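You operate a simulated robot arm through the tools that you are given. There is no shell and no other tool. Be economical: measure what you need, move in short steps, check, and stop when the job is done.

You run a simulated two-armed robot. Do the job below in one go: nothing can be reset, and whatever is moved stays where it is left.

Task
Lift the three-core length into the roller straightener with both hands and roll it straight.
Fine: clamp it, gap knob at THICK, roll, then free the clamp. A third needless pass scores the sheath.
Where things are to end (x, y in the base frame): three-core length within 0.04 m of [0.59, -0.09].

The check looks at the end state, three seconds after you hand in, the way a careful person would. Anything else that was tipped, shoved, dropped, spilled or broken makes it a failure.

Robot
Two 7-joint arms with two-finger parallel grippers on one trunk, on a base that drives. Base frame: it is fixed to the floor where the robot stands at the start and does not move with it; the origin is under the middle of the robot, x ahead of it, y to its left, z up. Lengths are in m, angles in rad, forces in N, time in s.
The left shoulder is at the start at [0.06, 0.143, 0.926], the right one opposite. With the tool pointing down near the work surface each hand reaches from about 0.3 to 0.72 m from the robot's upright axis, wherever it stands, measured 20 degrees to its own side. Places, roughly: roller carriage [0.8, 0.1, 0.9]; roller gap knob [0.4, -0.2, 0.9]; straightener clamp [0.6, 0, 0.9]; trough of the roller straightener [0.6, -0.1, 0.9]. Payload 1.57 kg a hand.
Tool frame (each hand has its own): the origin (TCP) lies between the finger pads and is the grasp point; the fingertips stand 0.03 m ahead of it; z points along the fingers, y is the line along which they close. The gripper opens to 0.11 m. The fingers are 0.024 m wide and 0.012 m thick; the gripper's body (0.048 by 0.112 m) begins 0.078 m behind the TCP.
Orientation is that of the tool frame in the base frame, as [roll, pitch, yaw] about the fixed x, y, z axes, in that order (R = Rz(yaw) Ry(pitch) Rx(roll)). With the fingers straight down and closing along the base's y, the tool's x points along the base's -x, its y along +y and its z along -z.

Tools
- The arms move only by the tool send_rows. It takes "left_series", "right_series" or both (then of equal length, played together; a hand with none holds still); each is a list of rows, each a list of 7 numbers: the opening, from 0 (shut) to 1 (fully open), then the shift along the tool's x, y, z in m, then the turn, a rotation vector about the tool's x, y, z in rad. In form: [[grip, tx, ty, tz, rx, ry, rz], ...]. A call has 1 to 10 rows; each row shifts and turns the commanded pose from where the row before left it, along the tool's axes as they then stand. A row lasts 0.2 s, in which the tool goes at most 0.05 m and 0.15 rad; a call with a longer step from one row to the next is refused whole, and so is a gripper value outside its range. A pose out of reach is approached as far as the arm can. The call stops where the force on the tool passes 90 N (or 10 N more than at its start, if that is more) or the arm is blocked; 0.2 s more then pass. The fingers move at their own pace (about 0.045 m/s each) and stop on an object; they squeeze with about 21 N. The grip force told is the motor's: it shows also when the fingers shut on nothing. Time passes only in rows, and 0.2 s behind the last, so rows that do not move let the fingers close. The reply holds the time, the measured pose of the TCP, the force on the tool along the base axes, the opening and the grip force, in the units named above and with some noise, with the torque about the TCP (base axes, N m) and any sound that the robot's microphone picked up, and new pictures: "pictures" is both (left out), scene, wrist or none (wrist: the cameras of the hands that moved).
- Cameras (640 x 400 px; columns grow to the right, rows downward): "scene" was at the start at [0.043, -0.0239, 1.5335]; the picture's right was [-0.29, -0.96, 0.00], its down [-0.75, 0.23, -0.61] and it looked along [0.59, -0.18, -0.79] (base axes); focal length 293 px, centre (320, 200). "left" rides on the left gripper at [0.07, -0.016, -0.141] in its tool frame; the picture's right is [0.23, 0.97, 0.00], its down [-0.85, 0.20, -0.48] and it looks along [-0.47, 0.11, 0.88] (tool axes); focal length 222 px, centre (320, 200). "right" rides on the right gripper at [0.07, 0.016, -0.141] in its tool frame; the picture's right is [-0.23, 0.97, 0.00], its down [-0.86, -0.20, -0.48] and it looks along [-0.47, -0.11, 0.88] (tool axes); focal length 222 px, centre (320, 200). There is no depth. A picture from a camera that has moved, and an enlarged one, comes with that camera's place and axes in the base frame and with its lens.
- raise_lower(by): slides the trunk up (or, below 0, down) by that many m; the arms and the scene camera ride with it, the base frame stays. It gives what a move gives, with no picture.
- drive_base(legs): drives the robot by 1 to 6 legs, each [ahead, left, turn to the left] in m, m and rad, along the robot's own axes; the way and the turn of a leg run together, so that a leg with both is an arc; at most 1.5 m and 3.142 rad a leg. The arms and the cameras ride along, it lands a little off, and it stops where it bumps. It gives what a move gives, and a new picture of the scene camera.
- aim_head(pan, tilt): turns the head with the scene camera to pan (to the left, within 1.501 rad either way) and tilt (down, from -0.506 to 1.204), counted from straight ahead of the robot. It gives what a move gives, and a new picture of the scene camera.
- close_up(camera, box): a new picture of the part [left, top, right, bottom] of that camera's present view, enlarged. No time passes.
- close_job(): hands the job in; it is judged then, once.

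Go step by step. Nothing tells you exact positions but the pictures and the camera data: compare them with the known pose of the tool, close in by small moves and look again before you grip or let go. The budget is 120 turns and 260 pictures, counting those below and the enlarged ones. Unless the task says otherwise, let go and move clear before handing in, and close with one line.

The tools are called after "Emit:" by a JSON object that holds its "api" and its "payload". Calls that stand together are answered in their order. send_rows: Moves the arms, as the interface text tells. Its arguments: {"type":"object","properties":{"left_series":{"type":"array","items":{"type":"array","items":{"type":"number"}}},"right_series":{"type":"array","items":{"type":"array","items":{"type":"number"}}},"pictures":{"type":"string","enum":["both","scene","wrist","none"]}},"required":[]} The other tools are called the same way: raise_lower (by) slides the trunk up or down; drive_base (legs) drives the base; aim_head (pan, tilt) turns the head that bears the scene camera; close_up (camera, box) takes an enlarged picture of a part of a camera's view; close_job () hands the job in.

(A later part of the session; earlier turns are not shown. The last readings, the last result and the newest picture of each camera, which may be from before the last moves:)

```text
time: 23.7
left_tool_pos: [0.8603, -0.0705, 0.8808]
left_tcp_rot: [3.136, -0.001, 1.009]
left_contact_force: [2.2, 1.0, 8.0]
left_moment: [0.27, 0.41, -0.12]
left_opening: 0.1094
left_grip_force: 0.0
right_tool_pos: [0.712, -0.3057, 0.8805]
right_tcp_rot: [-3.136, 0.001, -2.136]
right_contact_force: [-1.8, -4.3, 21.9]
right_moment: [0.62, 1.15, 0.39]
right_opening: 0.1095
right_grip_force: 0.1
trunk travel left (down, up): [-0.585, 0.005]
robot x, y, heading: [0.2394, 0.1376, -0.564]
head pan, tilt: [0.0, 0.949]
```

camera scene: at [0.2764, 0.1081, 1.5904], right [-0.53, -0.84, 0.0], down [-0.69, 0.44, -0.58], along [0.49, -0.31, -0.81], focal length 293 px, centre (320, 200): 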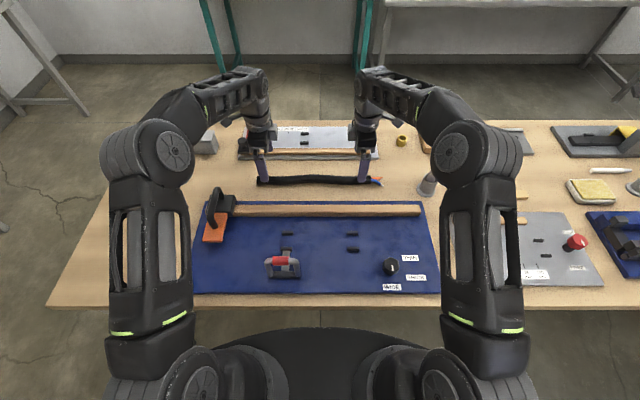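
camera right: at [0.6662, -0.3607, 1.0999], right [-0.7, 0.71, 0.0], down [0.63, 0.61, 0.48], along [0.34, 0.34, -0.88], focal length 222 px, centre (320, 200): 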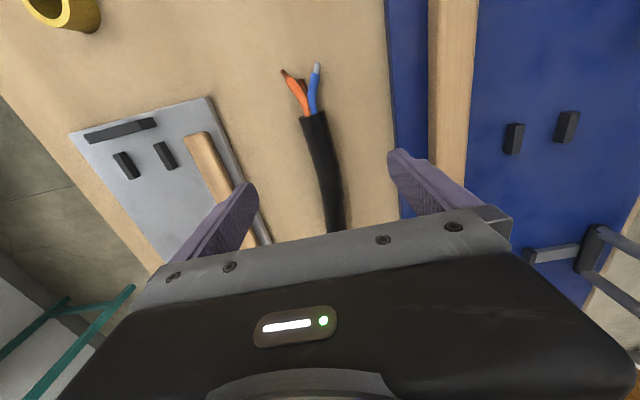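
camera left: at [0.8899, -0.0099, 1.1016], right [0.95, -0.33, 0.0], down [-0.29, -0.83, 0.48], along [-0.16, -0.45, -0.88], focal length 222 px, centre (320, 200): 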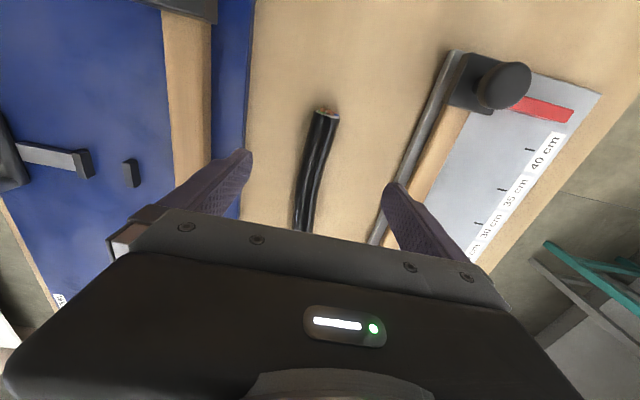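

The tips touch the table at TCP z = 0.8805. I'll ease off a little, grip and lift slowly by a small amount.

Emit:
{"api": "send_rows", "payload": {"left_series": [[1, 0, 0, -0.0035, 0, 0, 0], [0, 0, 0, 0, 0, 0, 0], [0, 0, 0, 0, 0, 0, 0], [0, 0, 0, 0, 0, 0, 0], [0, 0, 0, 0, 0, 0, 0], [0, 0, 0, 0, 0, 0, 0], [0, 0, 0, 0, 0, 0, 0], [0, 0, 0, 0, 0, 0, 0]], "right_series": [[1, 0, 0, -0.0035, 0, 0, 0], [0, 0, 0, 0, 0, 0, 0], [0, 0, 0, 0, 0, 0, 0], [0, 0, 0, 0, 0, 0, 0], [0, 0, 0, 0, 0, 0, 0], [0, 0, 0, 0, 0, 0, 0], [0, 0, 0, 0, 0, 0, 0], [0, 0, 0, 0, 0, 0, 0]], "pictures": "none"}}

Emit:
{"api": "send_rows", "payload": {"left_series": [[0, 0, 0, -0.003, 0, 0, 0], [0, 0, 0, -0.004, 0, 0, 0], [0, 0, 0, -0.004, 0, 0, 0], [0, 0, 0, -0.004, 0, 0, 0], [0, 0, 0, 0, 0, 0, 0]], "right_series": [[0, 0, 0, -0.003, 0, 0, 0], [0, 0, 0, -0.004, 0, 0, 0], [0, 0, 0, -0.004, 0, 0, 0], [0, 0, 0, -0.004, 0, 0, 0], [0, 0, 0, 0, 0, 0, 0]], "pictures": "wrist"}}

```text
time: 25.5
left_tool_pos: [0.8621, -0.0712, 0.8815]
left_tcp_rot: [3.14, 0.0, 1.008]
left_contact_force: [-1.7, 1.0, 2.2]
left_moment: [0.07, 0.14, -0.24]
left_opening: 0.0278
left_grip_force: 21.0
right_tool_pos: [0.7126, -0.3049, 0.8801]
right_tcp_rot: [-3.14, 0.001, -2.136]
right_contact_force: [0.8, -0.1, 0.4]
right_moment: [-0.02, 0.07, 0.11]
right_opening: 0.0278
right_grip_force: 20.5
trunk travel left (down, up): [-0.585, 0.005]
robot x, y, heading: [0.2414, 0.1345, -0.567]
head pan, tilt: [0.0, 0.949]
```

```text
time: 26.7
left_tool_pos: [0.8611, -0.0727, 0.8959]
left_tcp_rot: [3.139, 0.0, 1.009]
left_contact_force: [-0.4, 0.1, 2.7]
left_moment: [-0.48, 0.32, -0.15]
left_opening: 0.0275
left_grip_force: 21.7
right_tool_pos: [0.7121, -0.3059, 0.8947]
right_tcp_rot: [3.141, -0.001, -2.137]
right_contact_force: [0.9, -0.3, -6.3]
right_moment: [-0.51, 0.3, 0.05]
right_opening: 0.0277
right_grip_force: 20.7
trunk travel left (down, up): [-0.585, 0.005]
robot x, y, heading: [0.2401, 0.1353, -0.562]
head pan, tilt: [0.0, 0.949]
camera right: at [0.6611, -0.3567, 1.0358], right [-0.7, 0.71, 0.0], down [0.63, 0.62, 0.48], along [0.34, 0.33, -0.88], focal length 222 px, centre (320, 200)
camera left: at [0.8846, -0.0052, 1.0376], right [0.95, -0.33, 0.0], down [-0.29, -0.83, 0.48], along [-0.15, -0.45, -0.88], focal length 222 px, centre (320, 200)
```

right: 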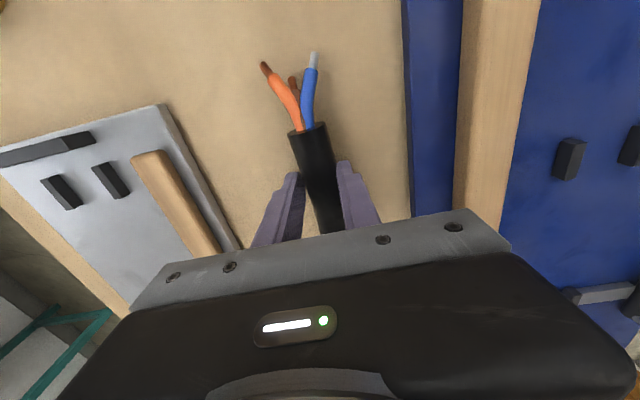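
left: 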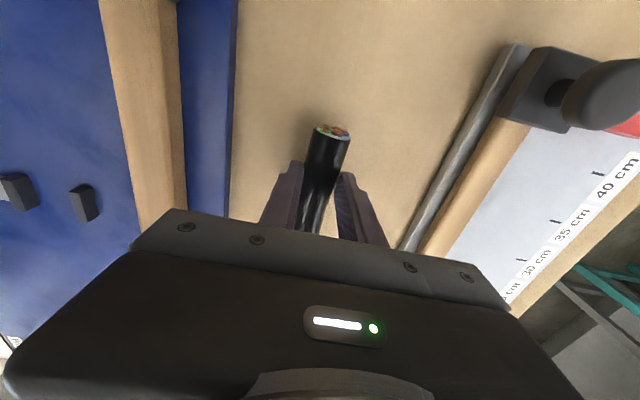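

Both hands hold it now. I'll keep lifting slowly.

Emit:
{"api": "send_rows", "payload": {"left_series": [[0, 0, 0, -0.006, 0, 0, 0], [0, 0, 0, -0.008, 0, 0, 0], [0, 0, 0, -0.008, 0, 0, 0], [0, 0, 0, -0.008, 0, 0, 0], [0, 0, 0, -0.008, 0, 0, 0], [0, 0, 0, -0.008, 0, 0, 0], [0, 0, 0, -0.008, 0, 0, 0], [0, 0, 0, 0, 0, 0, 0]], "right_series": [[0, 0, 0, -0.006, 0, 0, 0], [0, 0, 0, -0.008, 0, 0, 0], [0, 0, 0, -0.008, 0, 0, 0], [0, 0, 0, -0.008, 0, 0, 0], [0, 0, 0, -0.008, 0, 0, 0], [0, 0, 0, -0.008, 0, 0, 0], [0, 0, 0, -0.008, 0, 0, 0], [0, 0, 0, 0, 0, 0, 0]], "pictures": "wrist"}}

```text
time: 28.5
left_tool_pos: [0.8619, -0.0712, 0.9497]
left_tcp_rot: [3.14, 0.0, 1.009]
left_contact_force: [0.4, 2.2, 1.6]
left_moment: [-0.38, 0.32, -0.3]
left_opening: 0.0278
left_grip_force: 21.2
right_tool_pos: [0.712, -0.3062, 0.9509]
right_tcp_rot: [-3.14, 0.002, -2.138]
right_contact_force: [0.9, -3.0, -5.0]
right_moment: [-0.44, 0.17, -0.04]
right_opening: 0.0279
right_grip_force: 20.8
trunk travel left (down, up): [-0.585, 0.005]
robot x, y, heading: [0.2395, 0.1341, -0.564]
head pan, tilt: [0.0, 0.949]
camera right: at [0.661, -0.3565, 1.0907], right [-0.7, 0.71, 0.0], down [0.63, 0.61, 0.48], along [0.34, 0.33, -0.88], focal length 222 px, centre (320, 200)
camera left: at [0.8842, -0.0051, 1.0907], right [0.95, -0.33, 0.0], down [-0.29, -0.83, 0.48], along [-0.15, -0.45, -0.88], focal length 222 px, centre (320, 200)
```

right: 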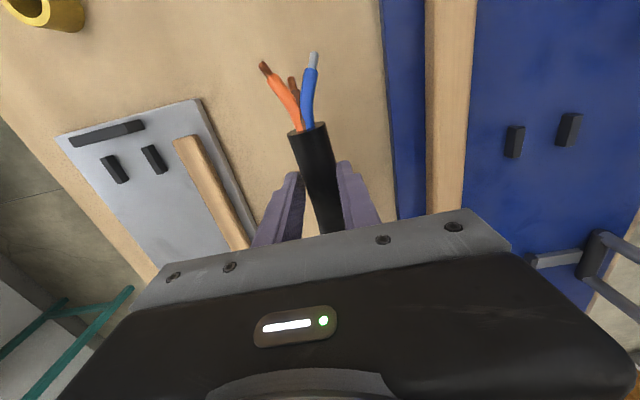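
left: 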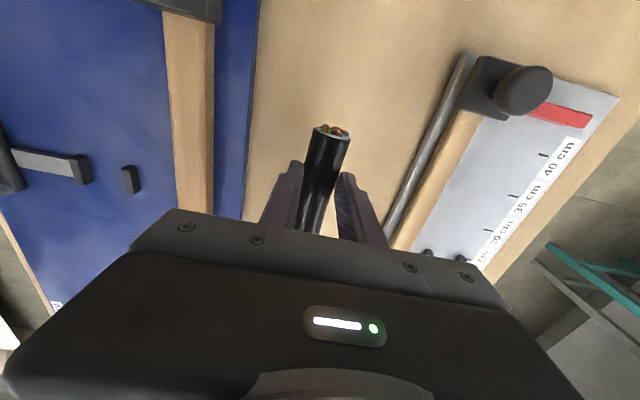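

Emit:
{"api": "send_rows", "payload": {"left_series": [[0, -0.01, 0, 0, 0, 0, 0], [0, -0.011, 0, 0, 0, 0, 0], [0, 0, -0.027, 0, 0, 0, 0], [0, 0, -0.027, 0, 0, 0, 0], [0, 0, -0.027, 0, 0, 0, 0], [0, 0, -0.027, 0, 0, 0, 0], [0, 0, -0.027, 0, 0, 0, 0], [0, 0, -0.027, 0, 0, 0, 0], [0, 0, -0.027, 0, 0, 0, 0], [0, 0, -0.027, 0, 0, 0, 0]], "right_series": [[0, 0.01, 0, 0, 0, 0, 0], [0, 0.011, 0, 0, 0, 0, 0], [0, 0, 0.027, 0, 0, 0, 0], [0, 0, 0.027, 0, 0, 0, 0], [0, 0, 0.027, 0, 0, 0, 0], [0, 0, 0.027, 0, 0, 0, 0], [0, 0, 0.027, 0, 0, 0, 0], [0, 0, 0.027, 0, 0, 0, 0], [0, 0, 0.027, 0, 0, 0, 0], [0, 0, 0.027, 0, 0, 0, 0]], "pictures": "both"}}

```text
time: 30.7
left_tool_pos: [0.6655, 0.0242, 0.9502]
left_tcp_rot: [3.14, 0.002, 1.005]
left_contact_force: [3.0, 5.7, -0.7]
left_moment: [0.02, 0.06, -0.09]
left_opening: 0.0278
left_grip_force: 20.3
right_tool_pos: [0.5184, -0.2104, 0.9481]
right_tcp_rot: [-3.14, 0.0, -2.137]
right_contact_force: [-3.4, -4.2, -2.3]
right_moment: [0.0, -0.05, 0.02]
right_opening: 0.028
right_grip_force: 21.3
trunk travel left (down, up): [-0.585, 0.005]
robot x, y, heading: [0.2365, 0.1351, -0.565]
head pan, tilt: [0.0, 0.949]
camera scene: at [0.2752, 0.1099, 1.5905], right [-0.53, -0.84, 0.0], down [-0.69, 0.43, -0.58], along [0.49, -0.31, -0.81], focal length 293 px, centre (320, 200)
camera right: at [0.4665, -0.2601, 1.0886], right [-0.7, 0.71, 0.0], down [0.63, 0.62, 0.48], along [0.34, 0.33, -0.88], focal length 222 px, centre (320, 200)
camera left: at [0.6886, 0.091, 1.0921], right [0.94, -0.33, 0.0], down [-0.29, -0.83, 0.48], along [-0.16, -0.45, -0.88], focal length 222 px, centre (320, 200)
```

scene: 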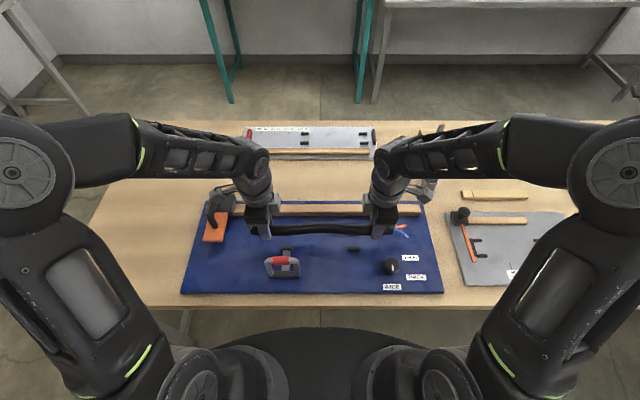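
right: 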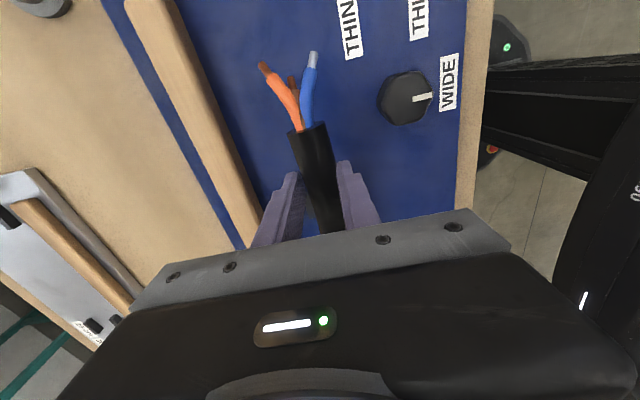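
left: 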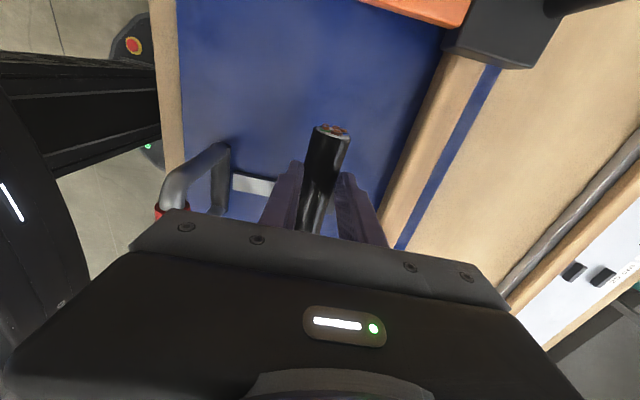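

The cable is over the trough. I'll check its alignment with the lugs before lowering.

Emit:
{"api": "close_up", "payload": {"camera": "scene", "box": [230, 190, 430, 300]}}

```text
3.20 times, centred on (330, 245) of scene
camera zoom: at [0.2752, 0.1099, 1.5905], right [-0.53, -0.84, 0.0], down [-0.69, 0.43, -0.58], along [0.49, -0.31, -0.81], focal length 938 px, centre (288, 56)
```

zoom: 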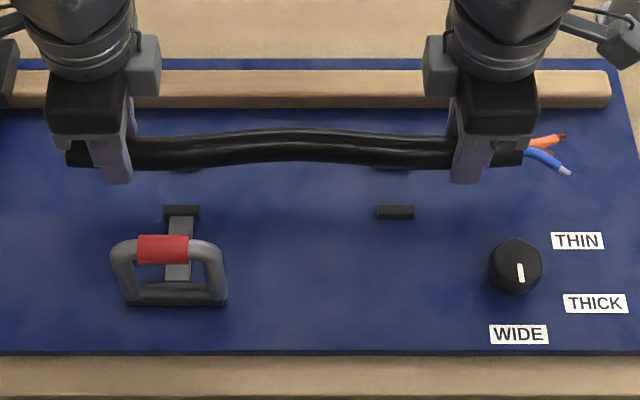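

Alignment looks good to within 2 mm. I'm lowering slowly into the trough.

Emit:
{"api": "send_rows", "payload": {"left_series": [[0, 0, -0.0015, -0.0, 0, 0, 0], [0, 0, 0, 0.01, 0, 0, 0], [0, 0, 0, 0.01, 0, 0, 0], [0, 0, 0, 0.01, 0, 0, 0], [0, 0, 0, 0.006, 0, 0, 0], [0, 0, 0, 0.006, 0, 0, 0], [0, 0, 0, 0, 0, 0, 0]], "right_series": [[0, 0, 0.002, 0, 0, 0, 0], [0, 0, 0, 0.01, 0, 0, 0], [0, 0, 0, 0.01, 0, 0, 0], [0, 0, 0, 0.01, 0, 0, 0], [0, 0, 0, 0.006, 0, 0, 0], [0, 0, 0, 0.006, 0, 0, 0], [0, 0, 0, 0, 0, 0, 0]], "pictures": "scene"}}

Emit:
{"api": "close_up", "payload": {"camera": "scene", "box": [230, 190, 430, 300]}}

```text
time: 32.3
left_tool_pos: [0.6644, 0.0248, 0.9089]
left_tcp_rot: [3.137, 0.001, 1.009]
left_contact_force: [-2.4, -6.1, -0.5]
left_moment: [-0.2, 0.09, 0.15]
left_opening: 0.0278
left_grip_force: 20.8
right_tool_pos: [0.517, -0.208, 0.9081]
right_tcp_rot: [-3.139, 0.002, -2.136]
right_contact_force: [1.7, 6.1, -2.0]
right_moment: [0.07, -0.03, 0.31]
right_opening: 0.0281
right_grip_force: 21.1
trunk travel left (down, up): [-0.585, 0.005]
robot x, y, heading: [0.2381, 0.1325, -0.567]
head pan, tilt: [0.0, 0.949]
camera scene: at [0.2761, 0.1094, 1.5905], right [-0.53, -0.84, 0.0], down [-0.69, 0.43, -0.58], along [0.49, -0.31, -0.81], focal length 293 px, centre (320, 200)
```

scene: 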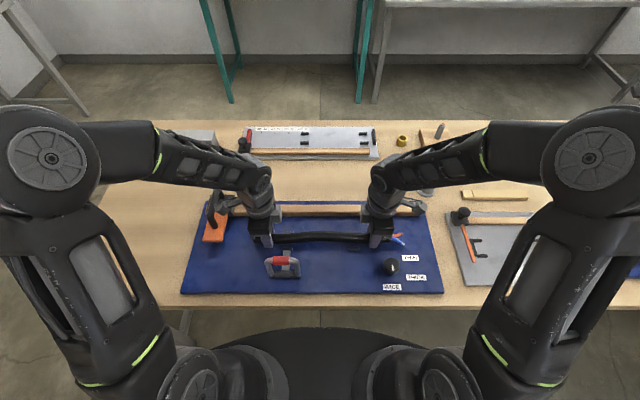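

```text
3.20 times, centred on (330, 245) of scene
camera zoom: at [0.2761, 0.1094, 1.5905], right [-0.53, -0.84, 0.0], down [-0.69, 0.43, -0.58], along [0.49, -0.31, -0.81], focal length 938 px, centre (288, 56)
```

zoom: 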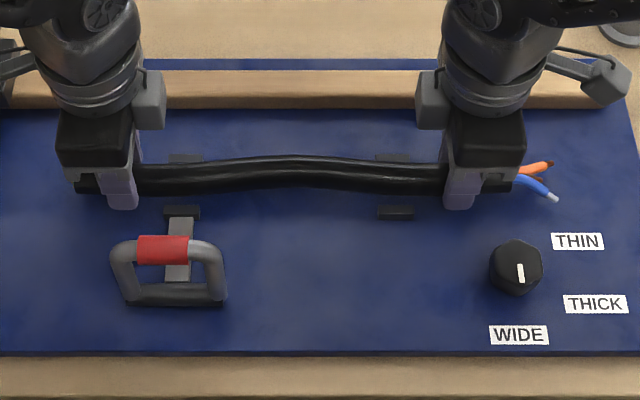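

Emit:
{"api": "send_rows", "payload": {"left_series": [[0, 0, 0, 0.004, 0, 0, 0], [0, 0, 0, 0.004, 0, 0, 0], [0, 0, 0, 0.003, 0, 0, 0], [0, 0, 0, 0, 0, 0, 0]], "right_series": [[0, 0, 0, 0.004, 0, 0, 0], [0, 0, 0, 0.004, 0, 0, 0], [0, 0, 0, 0.003, 0, 0, 0], [0, 0, 0, 0, 0, 0, 0]], "pictures": "none"}}

Emit:
{"api": "close_up", "payload": {"camera": "scene", "box": [230, 190, 430, 300]}}

```text
time: 33.3
left_tool_pos: [0.6667, 0.0256, 0.8975]
left_tcp_rot: [3.14, 0.002, 1.009]
left_contact_force: [-7.8, -11.1, -3.8]
left_moment: [0.04, 0.0, -0.12]
left_opening: 0.0278
left_grip_force: 20.8
right_tool_pos: [0.5179, -0.2077, 0.8965]
right_tcp_rot: [-3.139, 0.001, -2.136]
right_contact_force: [7.7, 11.6, 1.2]
right_moment: [0.48, -0.31, 0.0]
right_opening: 0.0281
right_grip_force: 20.7
trunk travel left (down, up): [-0.585, 0.005]
robot x, y, heading: [0.2378, 0.1352, -0.564]
head pan, tilt: [0.0, 0.949]
```

```text
3.20 times, centred on (330, 245) of scene
camera zoom: at [0.2763, 0.1093, 1.5905], right [-0.53, -0.84, 0.0], down [-0.69, 0.43, -0.58], along [0.49, -0.31, -0.81], focal length 938 px, centre (288, 56)
```

zoom: 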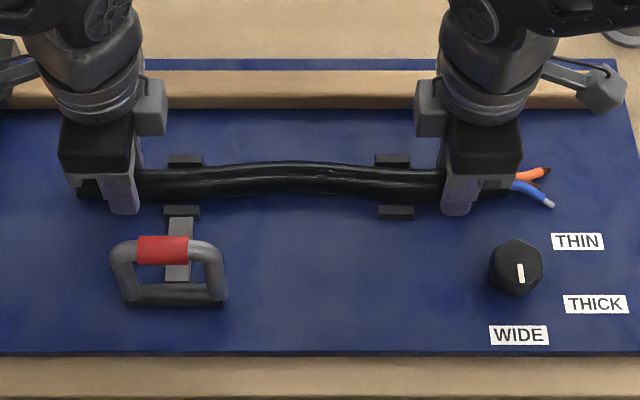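

Emit:
{"api": "send_rows", "payload": {"left_series": [[0, 0, 0, 0.002, 0, 0, 0], [0, 0, 0, 0.002, 0, 0, 0], [0, 0, 0, 0, 0, 0, 0]], "right_series": [[0, 0, 0, 0.002, 0, 0, 0], [0, 0, 0, 0.002, 0, 0, 0], [0, 0, 0, 0, 0, 0, 0]], "pictures": "none"}}

```text
time: 34.1
left_tool_pos: [0.667, 0.027, 0.8945]
left_tcp_rot: [3.135, 0.002, 1.009]
left_contact_force: [-8.4, -10.6, 10.3]
left_moment: [-0.11, 0.2, -0.34]
left_opening: 0.0279
left_grip_force: 20.9
right_tool_pos: [0.5176, -0.2086, 0.8945]
right_tcp_rot: [-3.136, 0.002, -2.135]
right_contact_force: [9.4, 10.8, 13.4]
right_moment: [0.26, -0.14, -0.08]
right_opening: 0.0279
right_grip_force: 20.8
trunk travel left (down, up): [-0.585, 0.005]
robot x, y, heading: [0.2391, 0.1346, -0.56]
head pan, tilt: [0.0, 0.949]
```

The cable rests on the board between the lugs. I'll open both hands and raise them straight up.

Emit:
{"api": "send_rows", "payload": {"left_series": [[0.55, 0, 0, -0.003, 0, 0, 0], [0.55, 0, 0, 0, 0, 0, 0], [0.55, 0, 0, 0, 0, 0, 0], [0.55, 0, 0, -0.02, 0, 0, 0], [0.55, 0, 0, -0.04, 0, 0, 0], [0.55, 0, 0, -0.04, 0, 0, 0], [0.55, 0, 0, -0.04, 0, 0, 0], [0.55, 0, 0, 0, 0, 0, 0]], "right_series": [[0.55, 0, 0, -0.003, 0, 0, 0], [0.55, 0, 0, 0, 0, 0, 0], [0.55, 0, 0, 0, 0, 0, 0], [0.55, 0, 0, -0.02, 0, 0, 0], [0.55, 0, 0, -0.04, 0, 0, 0], [0.55, 0, 0, -0.04, 0, 0, 0], [0.55, 0, 0, -0.04, 0, 0, 0], [0.55, 0, 0, 0, 0, 0, 0]], "pictures": "both"}}

Emit:
{"api": "close_up", "payload": {"camera": "scene", "box": [180, 180, 460, 300]}}

```text
time: 35.9
left_tool_pos: [0.6668, 0.0246, 1.0375]
left_tcp_rot: [3.14, 0.0, 1.008]
left_contact_force: [-0.1, -0.7, -0.2]
left_moment: [0.03, 0.0, -0.04]
left_opening: 0.0604
left_grip_force: 0.0
right_tool_pos: [0.5222, -0.2081, 1.0367]
right_tcp_rot: [3.14, -0.001, -2.135]
right_contact_force: [-0.4, 1.8, -0.2]
right_moment: [0.03, 0.02, 0.0]
right_opening: 0.0605
right_grip_force: 0.0
trunk travel left (down, up): [-0.585, 0.005]
robot x, y, heading: [0.2373, 0.132, -0.562]
head pan, tilt: [0.0, 0.949]
camera scene: at [0.2768, 0.109, 1.5904], right [-0.53, -0.84, 0.0], down [-0.69, 0.43, -0.58], along [0.49, -0.31, -0.81], focal length 293 px, centre (320, 200)
camera right: at [0.4705, -0.2589, 1.1763], right [-0.7, 0.71, 0.0], down [0.63, 0.61, 0.48], along [0.34, 0.34, -0.88], focal length 222 px, centre (320, 200)
camera left: at [0.6897, 0.0912, 1.1788], right [0.95, -0.33, 0.0], down [-0.29, -0.83, 0.48], along [-0.16, -0.45, -0.88], focal length 222 px, centre (320, 200)
```

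scene: 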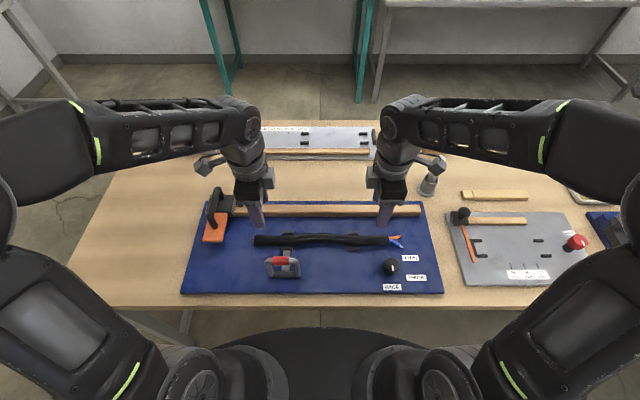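
right: 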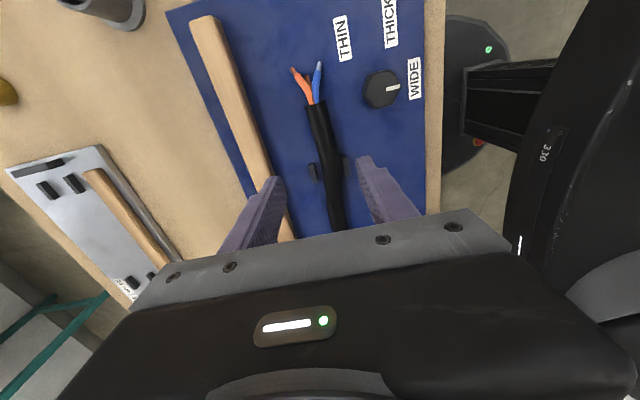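
left: 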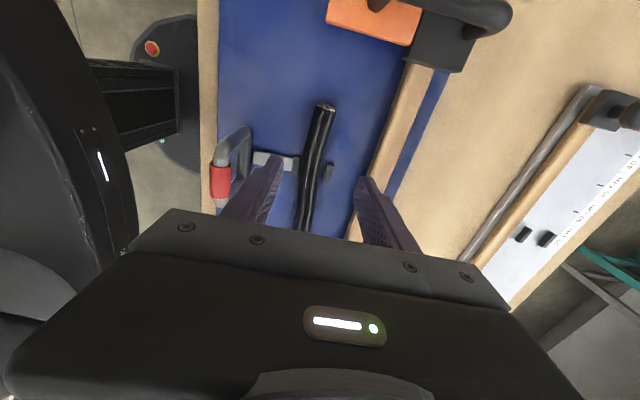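

```text
2.29 times, centred on (320, 240) of scene
camera zoom: at [0.2768, 0.109, 1.5904], right [-0.53, -0.84, 0.0], down [-0.69, 0.43, -0.58], along [0.49, -0.31, -0.81], focal length 670 px, centre (320, 109)
```

zoom: 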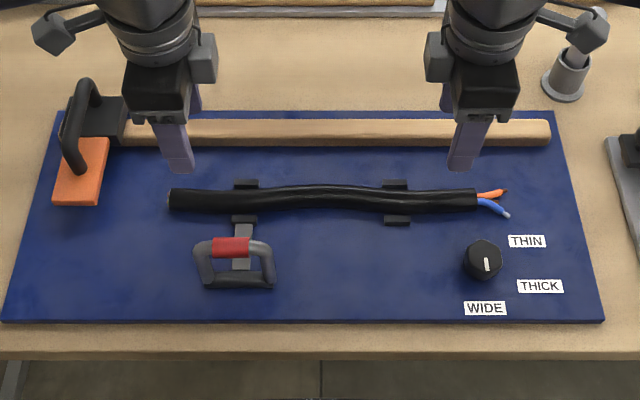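

The cable is seated, centred near (0.59, -0.09). Next is the clamp. I'll bring the left hand over its red bar at about f 0.4525, l 0.329, z 0.964.

Emit:
{"api": "send_rows", "payload": {"left_series": [[0.55, -0.016, -0.033, 0, 0, 0, 0], [0.55, -0.016, -0.033, 0, 0, 0, 0], [0.55, -0.016, -0.032, 0, 0, 0, 0], [0.55, 0, 0, 0.03, 0, 0, 0], [0.55, 0, 0, 0, 0, 0, 0]], "pictures": "both"}}

Emit:
{"api": "close_up", "payload": {"camera": "scene", "box": [220, 190, 360, 300]}}

```text
time: 37.1
left_tool_pos: [0.555, 0.0376, 1.0068]
left_tcp_rot: [3.14, 0.001, 1.009]
left_contact_force: [0.6, 0.1, -0.4]
left_moment: [-0.04, 0.03, 0.05]
left_opening: 0.0604
left_grip_force: 0.0
right_tool_pos: [0.521, -0.2082, 1.0366]
right_tcp_rot: [-3.141, 0.0, -2.135]
right_contact_force: [0.5, -1.3, 0.5]
right_moment: [-0.01, -0.02, 0.01]
right_opening: 0.0605
right_grip_force: 0.1
trunk travel left (down, up): [-0.585, 0.005]
robot x, y, heading: [0.2341, 0.1367, -0.563]
head pan, tilt: [0.0, 0.949]
camera scene: at [0.2753, 0.1098, 1.5905], right [-0.53, -0.84, 0.0], down [-0.69, 0.43, -0.58], along [0.49, -0.31, -0.81], focal length 293 px, centre (320, 200)
camera left: at [0.5765, 0.1044, 1.1483], right [0.95, -0.33, 0.0], down [-0.29, -0.83, 0.48], along [-0.15, -0.45, -0.88], focal length 222 px, centre (320, 200)
```

scene: 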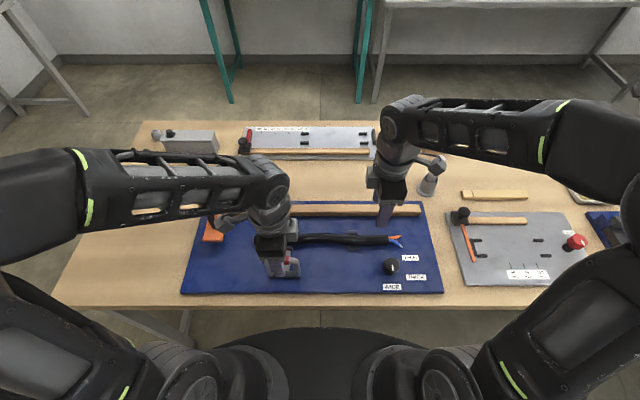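
left: 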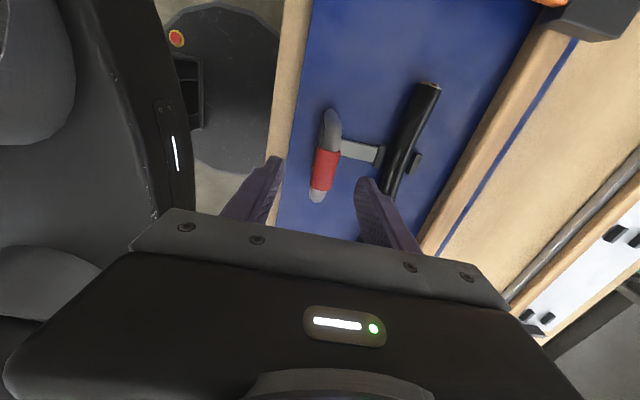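

```text
3.64 times, centred on (290, 245) of scene
camera zoom: at [0.2753, 0.1098, 1.5905], right [-0.53, -0.84, 0.0], down [-0.69, 0.43, -0.58], along [0.49, -0.31, -0.81], focal length 1066 px, centre (429, 36)
```

zoom: 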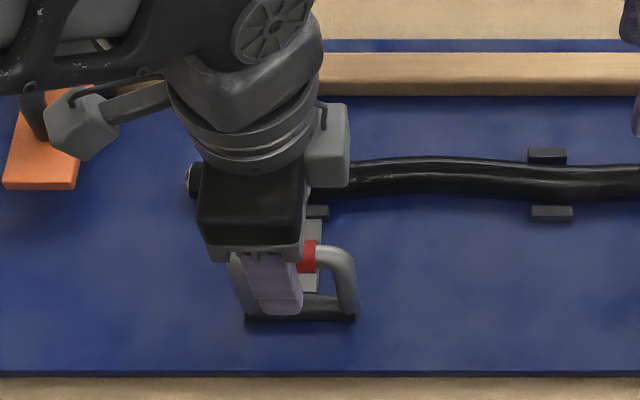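

The bar is right below the tool, about 4 mm forward. I'll go down and close on it.

Emit:
{"api": "send_rows", "payload": {"left_series": [[0.55, 0, 0.0044, 0.02, 0, 0, 0], [0.55, 0, 0, 0.026, 0, 0, 0], [0.55, 0, 0, 0, 0, 0, 0], [0, 0, 0, 0, 0, 0, 0], [0, 0, 0, 0, 0, 0, 0], [0, 0, 0, 0, 0, 0, 0], [0, 0, 0, 0, 0, 0, 0]], "pictures": "wrist"}}

```text
time: 38.7
left_tool_pos: [0.558, 0.0374, 0.9604]
left_tcp_rot: [3.141, -0.002, 1.01]
left_contact_force: [-13.9, 5.9, -3.0]
left_moment: [0.19, 0.05, -0.07]
left_opening: 0.0206
left_grip_force: 28.8
right_tool_pos: [0.5199, -0.2082, 1.0374]
right_tcp_rot: [-3.139, -0.001, -2.136]
right_contact_force: [0.2, 0.1, 0.0]
right_moment: [-0.02, 0.0, -0.01]
right_opening: 0.0605
right_grip_force: 0.0
trunk travel left (down, up): [-0.585, 0.005]
robot x, y, heading: [0.239, 0.13, -0.568]
head pan, tilt: [0.0, 0.949]
camera left: at [0.5811, 0.1029, 1.1019], right [0.95, -0.33, 0.0], down [-0.29, -0.83, 0.48], along [-0.16, -0.45, -0.88], focal length 222 px, centre (320, 200)
```

left: 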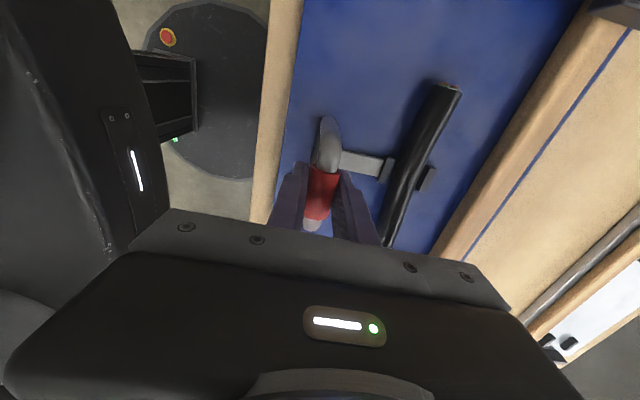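

It's gripped on the bar. I'll test which way it swings, first forward towards the cable by small amounts.

Emit:
{"api": "send_rows", "payload": {"left_series": [[0, 0, 0.005, 0, 0, 0, 0], [0, 0, 0.005, 0, 0, 0, 0], [0, 0, 0, 0, 0, 0, 0]], "pictures": "none"}}

```text
time: 39.5
left_tool_pos: [0.5593, 0.0365, 0.9605]
left_tcp_rot: [-3.135, -0.006, 1.009]
left_contact_force: [-55.0, 20.2, 11.6]
left_moment: [-0.21, 0.35, -0.07]
left_opening: 0.0204
left_grip_force: 34.3
right_tool_pos: [0.5167, -0.2054, 1.0385]
right_tcp_rot: [-3.135, 0.002, -2.137]
right_contact_force: [-1.0, -0.1, 0.3]
right_moment: [0.0, 0.01, 0.01]
right_opening: 0.0603
right_grip_force: 0.0
trunk travel left (down, up): [-0.585, 0.005]
robot x, y, heading: [0.2364, 0.1337, -0.562]
head pan, tilt: [0.0, 0.949]
```

Forward is stiff, so it's at a stop there. I'll ease back and try pulling it towards me.

Emit:
{"api": "send_rows", "payload": {"left_series": [[0, 0, -0.006, 0, 0, 0, 0], [0, 0, -0.006, 0, 0, 0, 0], [0, 0, -0.005, 0, 0, 0, 0], [0, 0, -0.005, 0, 0, 0, 0], [0, 0, 0, 0, 0, 0, 0]], "pictures": "wrist"}}

```text
time: 40.7
left_tool_pos: [0.5517, 0.0406, 0.9598]
left_tcp_rot: [3.137, 0.003, 1.009]
left_contact_force: [2.1, -2.8, 5.7]
left_moment: [-0.48, -0.04, -0.12]
left_opening: 0.0204
left_grip_force: 34.4
right_tool_pos: [0.5214, -0.2088, 1.0364]
right_tcp_rot: [-3.14, 0.001, -2.137]
right_contact_force: [0.6, 0.0, 0.6]
right_moment: [0.01, 0.03, 0.01]
right_opening: 0.0603
right_grip_force: 0.0
trunk travel left (down, up): [-0.585, 0.005]
robot x, y, heading: [0.2372, 0.1333, -0.565]
head pan, tilt: [0.0, 0.949]
camera left: at [0.5748, 0.1077, 1.1018], right [0.95, -0.33, 0.0], down [-0.29, -0.83, 0.48], along [-0.15, -0.46, -0.88], focal length 222 px, centre (320, 200)
```

left: 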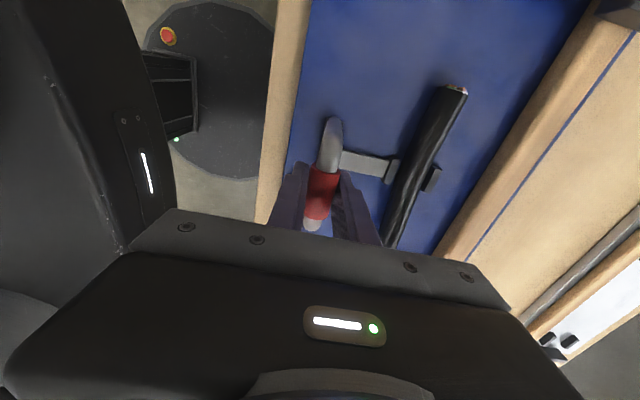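

It swings freely towards me. I'll follow its arc about the hinge in small steps.

Emit:
{"api": "send_rows", "payload": {"left_series": [[0, 0, -0.0112, 0.0021, -0.06, 0, 0], [0, 0, -0.0107, 0.0035, -0.06, 0, 0], [0, 0, -0.0103, 0.005, -0.06, 0, 0], [0, 0, 0, 0, 0, 0, 0]], "pictures": "wrist"}}

```text
time: 41.7
left_tool_pos: [0.5447, 0.0275, 0.9554]
left_tcp_rot: [2.963, -0.004, 1.013]
left_contact_force: [13.4, 21.5, 4.0]
left_moment: [0.06, -0.13, -0.31]
left_opening: 0.021
left_grip_force: 34.2
left hand out of reach, approached as far as the arm can: row 2, 3
right_tool_pos: [0.5233, -0.206, 1.0363]
right_tcp_rot: [-3.141, -0.005, -2.137]
right_contact_force: [0.2, -0.1, -1.9]
right_moment: [-0.02, -0.01, -0.01]
right_opening: 0.0607
right_grip_force: 0.1
trunk travel left (down, up): [-0.585, 0.005]
robot x, y, heading: [0.24, 0.1339, -0.561]
head pan, tilt: [0.0, 0.949]
camera left: at [0.5457, 0.1076, 1.0922], right [0.93, -0.32, 0.17], down [-0.36, -0.79, 0.5], along [-0.02, -0.53, -0.85], focal length 222 px, centre (320, 200)
```

left: 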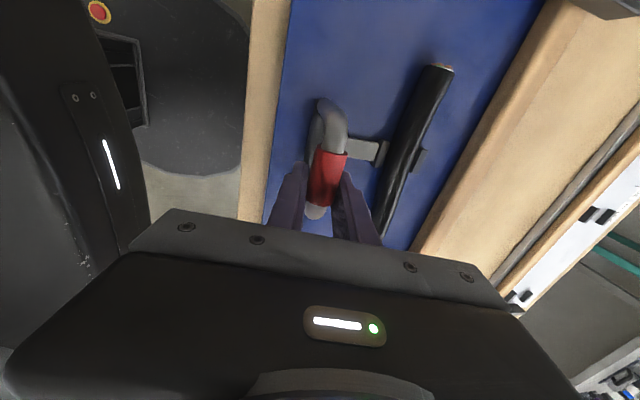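

I'm too close to the robot body for that pull. I'll let go, lift clear, back the base off by 0.18 m and take it again.

Emit:
{"api": "send_rows", "payload": {"left_series": [[0.55, 0, 0, 0, 0, 0, 0], [0.55, 0, 0, 0, 0, 0, 0], [0.55, 0, 0, 0, 0, 0, 0], [0.55, 0, 0, -0.04, 0, 0, 0], [0.55, 0, 0, -0.04, 0.06, 0, 0], [0.55, 0, 0.01, -0.03, 0.06, 0, 0], [0.55, 0, 0, 0, 0.06, 0, 0]], "pictures": "none"}}

Emit:
{"api": "drive_base", "payload": {"legs": [[-0.18, 0, 0]]}}

Emit:
{"api": "close_up", "payload": {"camera": "scene", "box": [180, 110, 440, 260]}}

```text
time: 43.3
left_tool_pos: [0.5331, 0.0288, 1.0657]
left_tcp_rot: [3.141, 0.002, 1.009]
left_contact_force: [-0.3, 0.1, 0.5]
left_moment: [0.05, -0.03, -0.03]
left_opening: 0.0604
left_grip_force: 0.1
right_tool_pos: [0.523, -0.2093, 1.0356]
right_tcp_rot: [-3.139, 0.002, -2.137]
right_contact_force: [0.0, 0.9, 0.1]
right_moment: [0.0, -0.01, -0.01]
right_opening: 0.0605
right_grip_force: 0.1
trunk travel left (down, up): [-0.585, 0.005]
robot x, y, heading: [0.236, 0.1337, -0.568]
head pan, tilt: [0.0, 0.949]
```

```text
time: 44.8
left_tool_pos: [0.382, 0.1243, 1.0652]
left_tcp_rot: [3.138, -0.001, 1.006]
left_contact_force: [0.0, 1.0, -1.2]
left_moment: [-0.02, -0.04, 0.01]
left_opening: 0.0605
left_grip_force: 0.1
right_tool_pos: [0.3694, -0.1133, 1.0361]
right_tcp_rot: [-3.139, -0.001, -2.139]
right_contact_force: [-0.7, -0.4, 0.0]
right_moment: [-0.01, 0.02, -0.01]
right_opening: 0.0606
right_grip_force: 0.0
trunk travel left (down, up): [-0.585, 0.005]
robot x, y, heading: [0.0873, 0.2279, -0.57]
head pan, tilt: [0.0, 0.949]
camera scene: at [0.1243, 0.2056, 1.5905], right [-0.54, -0.84, 0.0], down [-0.69, 0.44, -0.58], along [0.49, -0.31, -0.81], focal length 293 px, centre (320, 200)
```

scene: 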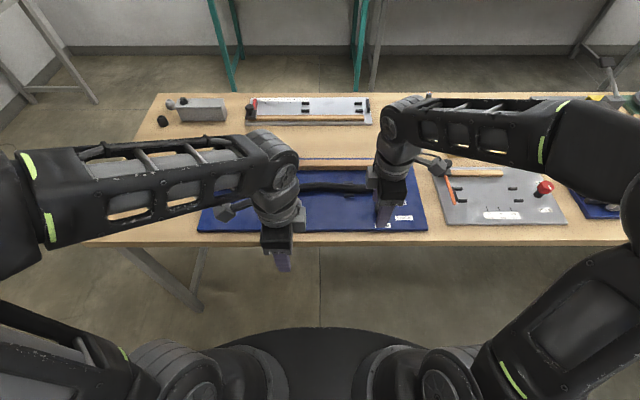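

```text
2.46 times, centred on (310, 185) of scene
camera zoom: at [0.1243, 0.2056, 1.5905], right [-0.54, -0.84, 0.0], down [-0.69, 0.44, -0.58], along [0.49, -0.31, -0.81], focal length 722 px, centre (345, 237)
```

zoom: 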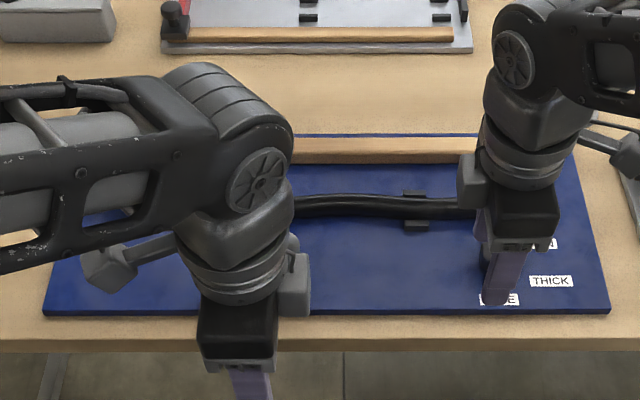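

Emit:
{"api": "send_rows", "payload": {"left_series": [[0.55, 0.04, 0, 0, 0, 0, 0], [0.55, 0.04, 0, 0, 0, 0, 0], [0.55, 0.04, 0, 0, 0, 0, 0], [0.55, 0.04, 0, 0, 0, 0, 0], [0.55, 0, 0, 0, 0, 0, 0]], "right_series": [[0.55, 0.04, 0, 0, 0, 0, 0], [0.55, 0.04, 0, 0, 0, 0, 0], [0.55, 0.04, 0, 0, 0, 0, 0], [0.55, 0.03, 0, 0, 0, 0, 0], [0.55, 0, 0, 0, 0, 0, 0]], "pictures": "scene"}}

Emit:
{"api": "close_up", "payload": {"camera": "scene", "box": [220, 150, 340, 250]}}

Emit:
{"api": "close_up", "payload": {"camera": "scene", "box": [190, 110, 440, 250]}}

```text
time: 46.0
left_tool_pos: [0.4695, 0.2612, 1.0664]
left_tcp_rot: [3.14, -0.001, 1.005]
left_contact_force: [0.4, 0.5, -0.1]
left_moment: [0.02, -0.02, 0.02]
left_opening: 0.0605
left_grip_force: 0.1
right_tool_pos: [0.2907, -0.2422, 1.0371]
right_tcp_rot: [-3.14, -0.001, -2.139]
right_contact_force: [-0.2, 0.0, -0.8]
right_moment: [0.01, 0.01, 0.0]
right_opening: 0.0607
right_grip_force: 0.1
trunk travel left (down, up): [-0.585, 0.005]
robot x, y, heading: [0.0847, 0.2337, -0.569]
head pan, tilt: [0.0, 0.949]
camera scene: at [0.1256, 0.2046, 1.5905], right [-0.54, -0.84, 0.0], down [-0.69, 0.44, -0.58], along [0.49, -0.31, -0.81], focal length 293 px, centre (320, 200)
```

scene: 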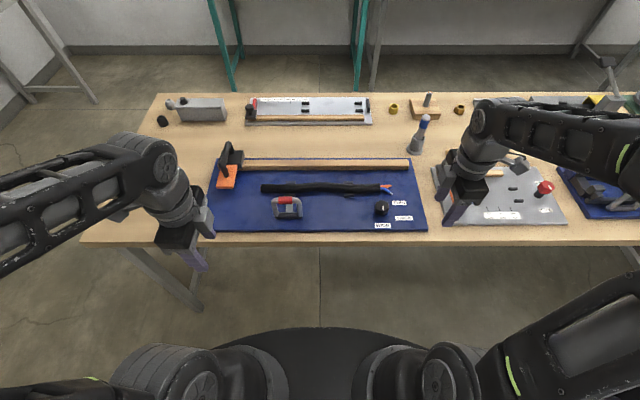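

```text
4.00 times, centred on (280, 200) of scene
camera zoom: at [0.1256, 0.2046, 1.5905], right [-0.54, -0.84, 0.0], down [-0.69, 0.44, -0.58], along [0.49, -0.31, -0.81], focal length 1172 px, centre (480, 200)
```

zoom: 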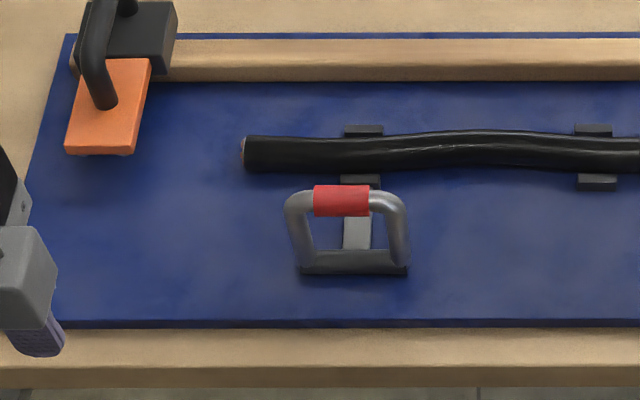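

```text
2.56 times, centred on (315, 180) of scene
camera zoom: at [0.1256, 0.2046, 1.5905], right [-0.54, -0.84, 0.0], down [-0.69, 0.44, -0.58], along [0.49, -0.31, -0.81], focal length 750 px, centre (333, 251)
```

zoom: 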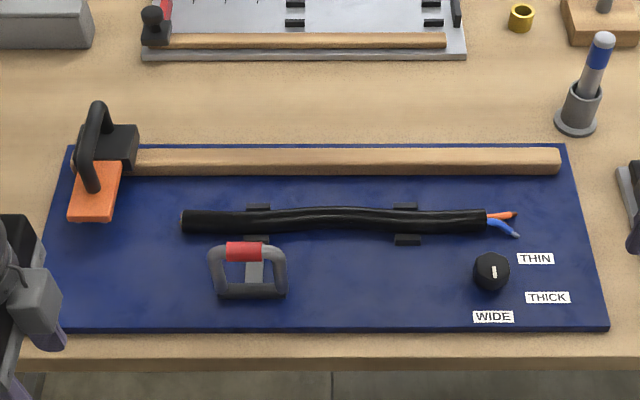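

The clamp bar is still nearly upright (f≈0.447, l≈0.331). I'll return over it, now with more room to pull.

Emit:
{"api": "send_rows", "payload": {"left_series": [[0.55, -0.0284, 0.038, 0, 0, 0, 0], [0.55, -0.0284, 0.038, 0, 0, 0, 0], [0.55, -0.0284, 0.038, 0, 0, 0, 0], [0.55, -0.0284, 0.038, 0, 0, 0, 0], [0.55, -0.0284, 0.038, 0, 0, 0, 0], [0.55, 0, 0, 0.04, 0, 0, 0], [0.55, 0, 0, 0.02, 0, 0, 0], [0.55, 0, 0, 0, 0, 0, 0]], "pictures": "wrist"}}

```text
time: 47.8
left_tool_pos: [0.5522, 0.0377, 1.0053]
left_tcp_rot: [3.14, 0.001, 1.004]
left_contact_force: [-0.2, -0.3, -0.1]
left_moment: [-0.04, -0.01, 0.01]
left_opening: 0.0608
left_grip_force: 0.1
right_tool_pos: [0.2911, -0.2396, 1.0367]
right_tcp_rot: [-3.139, 0.001, -2.139]
right_contact_force: [1.0, 0.6, 0.1]
right_moment: [-0.03, 0.01, 0.02]
right_opening: 0.0607
right_grip_force: 0.0
trunk travel left (down, up): [-0.585, 0.005]
robot x, y, heading: [0.0846, 0.2293, -0.565]
head pan, tilt: [0.0, 0.949]
camera left: at [0.5753, 0.1046, 1.1477], right [0.94, -0.33, 0.0], down [-0.29, -0.83, 0.48], along [-0.16, -0.45, -0.88], focal length 222 px, centre (320, 200)
```

left: 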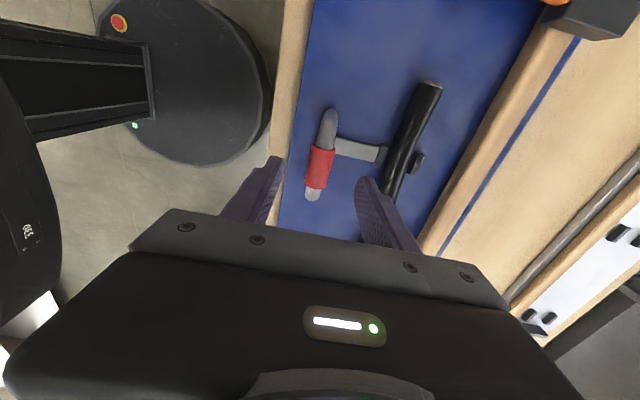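

Emit:
{"api": "send_rows", "payload": {"left_series": [[0.55, 0, 0, 0.023, 0, 0, 0], [0.55, 0, 0, 0.023, 0, 0, 0], [0, 0, 0, 0, 0, 0, 0], [0, 0, 0, 0, 0, 0, 0], [0, 0, 0, 0, 0, 0, 0], [0, 0, 0, 0, 0, 0, 0], [0, 0, -0.006, 0, 0, 0, 0], [0, 0, -0.01, 0.001, 0, 0, 0], [0, 0, -0.01, 0.002, 0, 0, 0], [0, 0, 0, 0, 0, 0, 0]], "pictures": "wrist"}}

```text
time: 50.0
left_tool_pos: [0.5323, 0.051, 0.9571]
left_tcp_rot: [3.14, 0.001, 1.006]
left_contact_force: [2.9, -0.6, 0.4]
left_moment: [-0.23, -0.16, 0.03]
left_opening: 0.0208
left_grip_force: 34.5
right_tool_pos: [0.2917, -0.241, 1.0362]
right_tcp_rot: [-3.14, -0.001, -2.139]
right_contact_force: [0.3, 0.0, -0.9]
right_moment: [0.0, -0.02, 0.0]
right_opening: 0.0607
right_grip_force: 0.1
trunk travel left (down, up): [-0.585, 0.005]
robot x, y, heading: [0.0861, 0.2297, -0.565]
head pan, tilt: [0.0, 0.949]
camera left: at [0.5546, 0.1173, 1.0982], right [0.94, -0.33, 0.0], down [-0.29, -0.83, 0.48], along [-0.16, -0.45, -0.88], focal length 222 px, centre (320, 200)
```

left: 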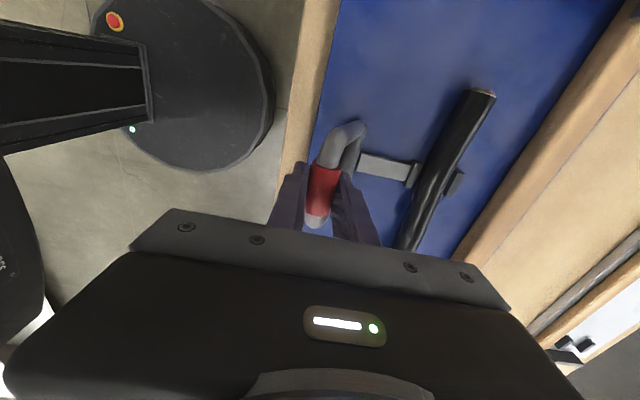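

It moves easily. I'll continue along the arc.

Emit:
{"api": "send_rows", "payload": {"left_series": [[0, 0, -0.0104, 0.0051, 0, 0, 0], [0, 0, -0.0097, 0.0063, 0, 0, 0], [0, 0, 0, 0, 0, 0, 0]], "pictures": "wrist"}}

```text
time: 50.8
left_tool_pos: [0.5156, 0.0612, 0.9463]
left_tcp_rot: [3.141, 0.001, 1.006]
left_contact_force: [-0.3, -4.9, 2.2]
left_moment: [-0.37, -0.14, 0.02]
left_opening: 0.0205
left_grip_force: 34.0
right_tool_pos: [0.2903, -0.2423, 1.0376]
right_tcp_rot: [-3.139, -0.001, -2.14]
right_contact_force: [0.0, -1.0, -0.3]
right_moment: [-0.01, 0.04, 0.02]
right_opening: 0.0607
right_grip_force: 0.1
trunk travel left (down, up): [-0.585, 0.005]
robot x, y, heading: [0.0879, 0.232, -0.569]
head pan, tilt: [0.0, 0.949]
camera left: at [0.5385, 0.1277, 1.0878], right [0.94, -0.33, 0.0], down [-0.29, -0.83, 0.48], along [-0.16, -0.45, -0.88], focal length 222 px, centre (320, 200)
```

left: 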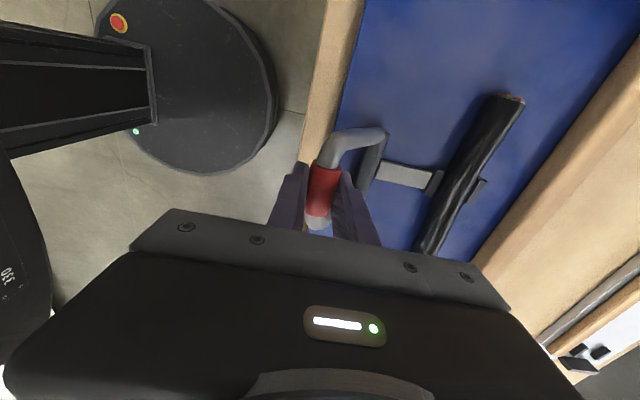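

Emit:
{"api": "close_up", "payload": {"camera": "left", "box": [310, 80, 540, 260]}}

Emit:
{"api": "close_up", "payload": {"camera": "scene", "box": [220, 150, 420, 250]}}

```text
2.22 times, centred on (425, 170) of left
camera zoom: at [0.5385, 0.1277, 1.0878], right [0.94, -0.33, 0.0], down [-0.29, -0.83, 0.48], along [-0.16, -0.45, -0.88], focal length 494 px, centre (87, 267)
```

zoom: 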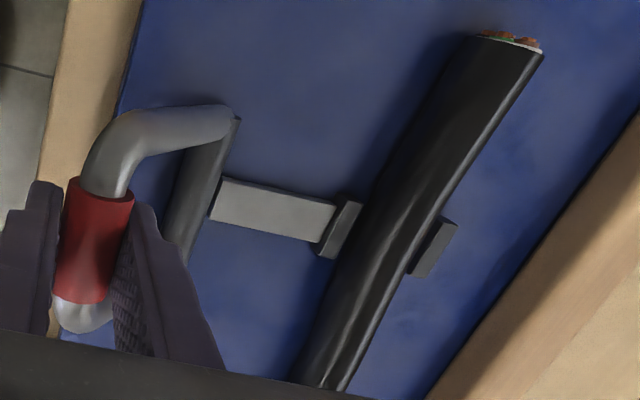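

```text
3.20 times, centred on (320, 200) of scene
camera zoom: at [0.1256, 0.2042, 1.5905], right [-0.54, -0.84, 0.0], down [-0.69, 0.44, -0.58], along [0.49, -0.31, -0.81], focal length 938 px, centre (320, 200)
```

zoom: 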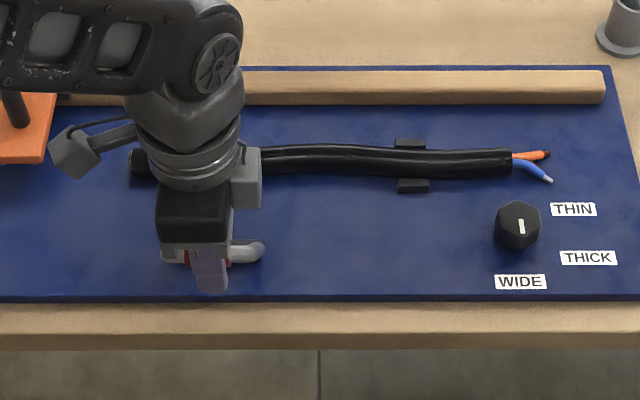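

Emit:
{"api": "send_rows", "payload": {"left_series": [[0, 0, -0.0082, 0.0068, -0.1, 0, 0], [0, 0, -0.0081, 0.0069, -0.1, 0, 0], [0, 0, -0.008, 0.0069, -0.1, 0, 0], [0, 0, 0, 0, 0, 0, 0]], "pictures": "none"}}

```text
time: 51.8
left_tool_pos: [0.4953, 0.0728, 0.922]
left_tcp_rot: [2.842, 0.0, 1.004]
left_contact_force: [0.9, -9.2, -3.3]
left_moment: [0.29, -0.3, 0.09]
left_opening: 0.0206
left_grip_force: 34.0
right_tool_pos: [0.2915, -0.2422, 1.0352]
right_tcp_rot: [-3.141, 0.002, -2.138]
right_contact_force: [0.8, 0.1, -0.2]
right_moment: [0.01, 0.01, -0.01]
right_opening: 0.0607
right_grip_force: 0.0
trunk travel left (down, up): [-0.585, 0.005]
robot x, y, heading: [0.0876, 0.2322, -0.563]
head pan, tilt: [0.0, 0.949]
```

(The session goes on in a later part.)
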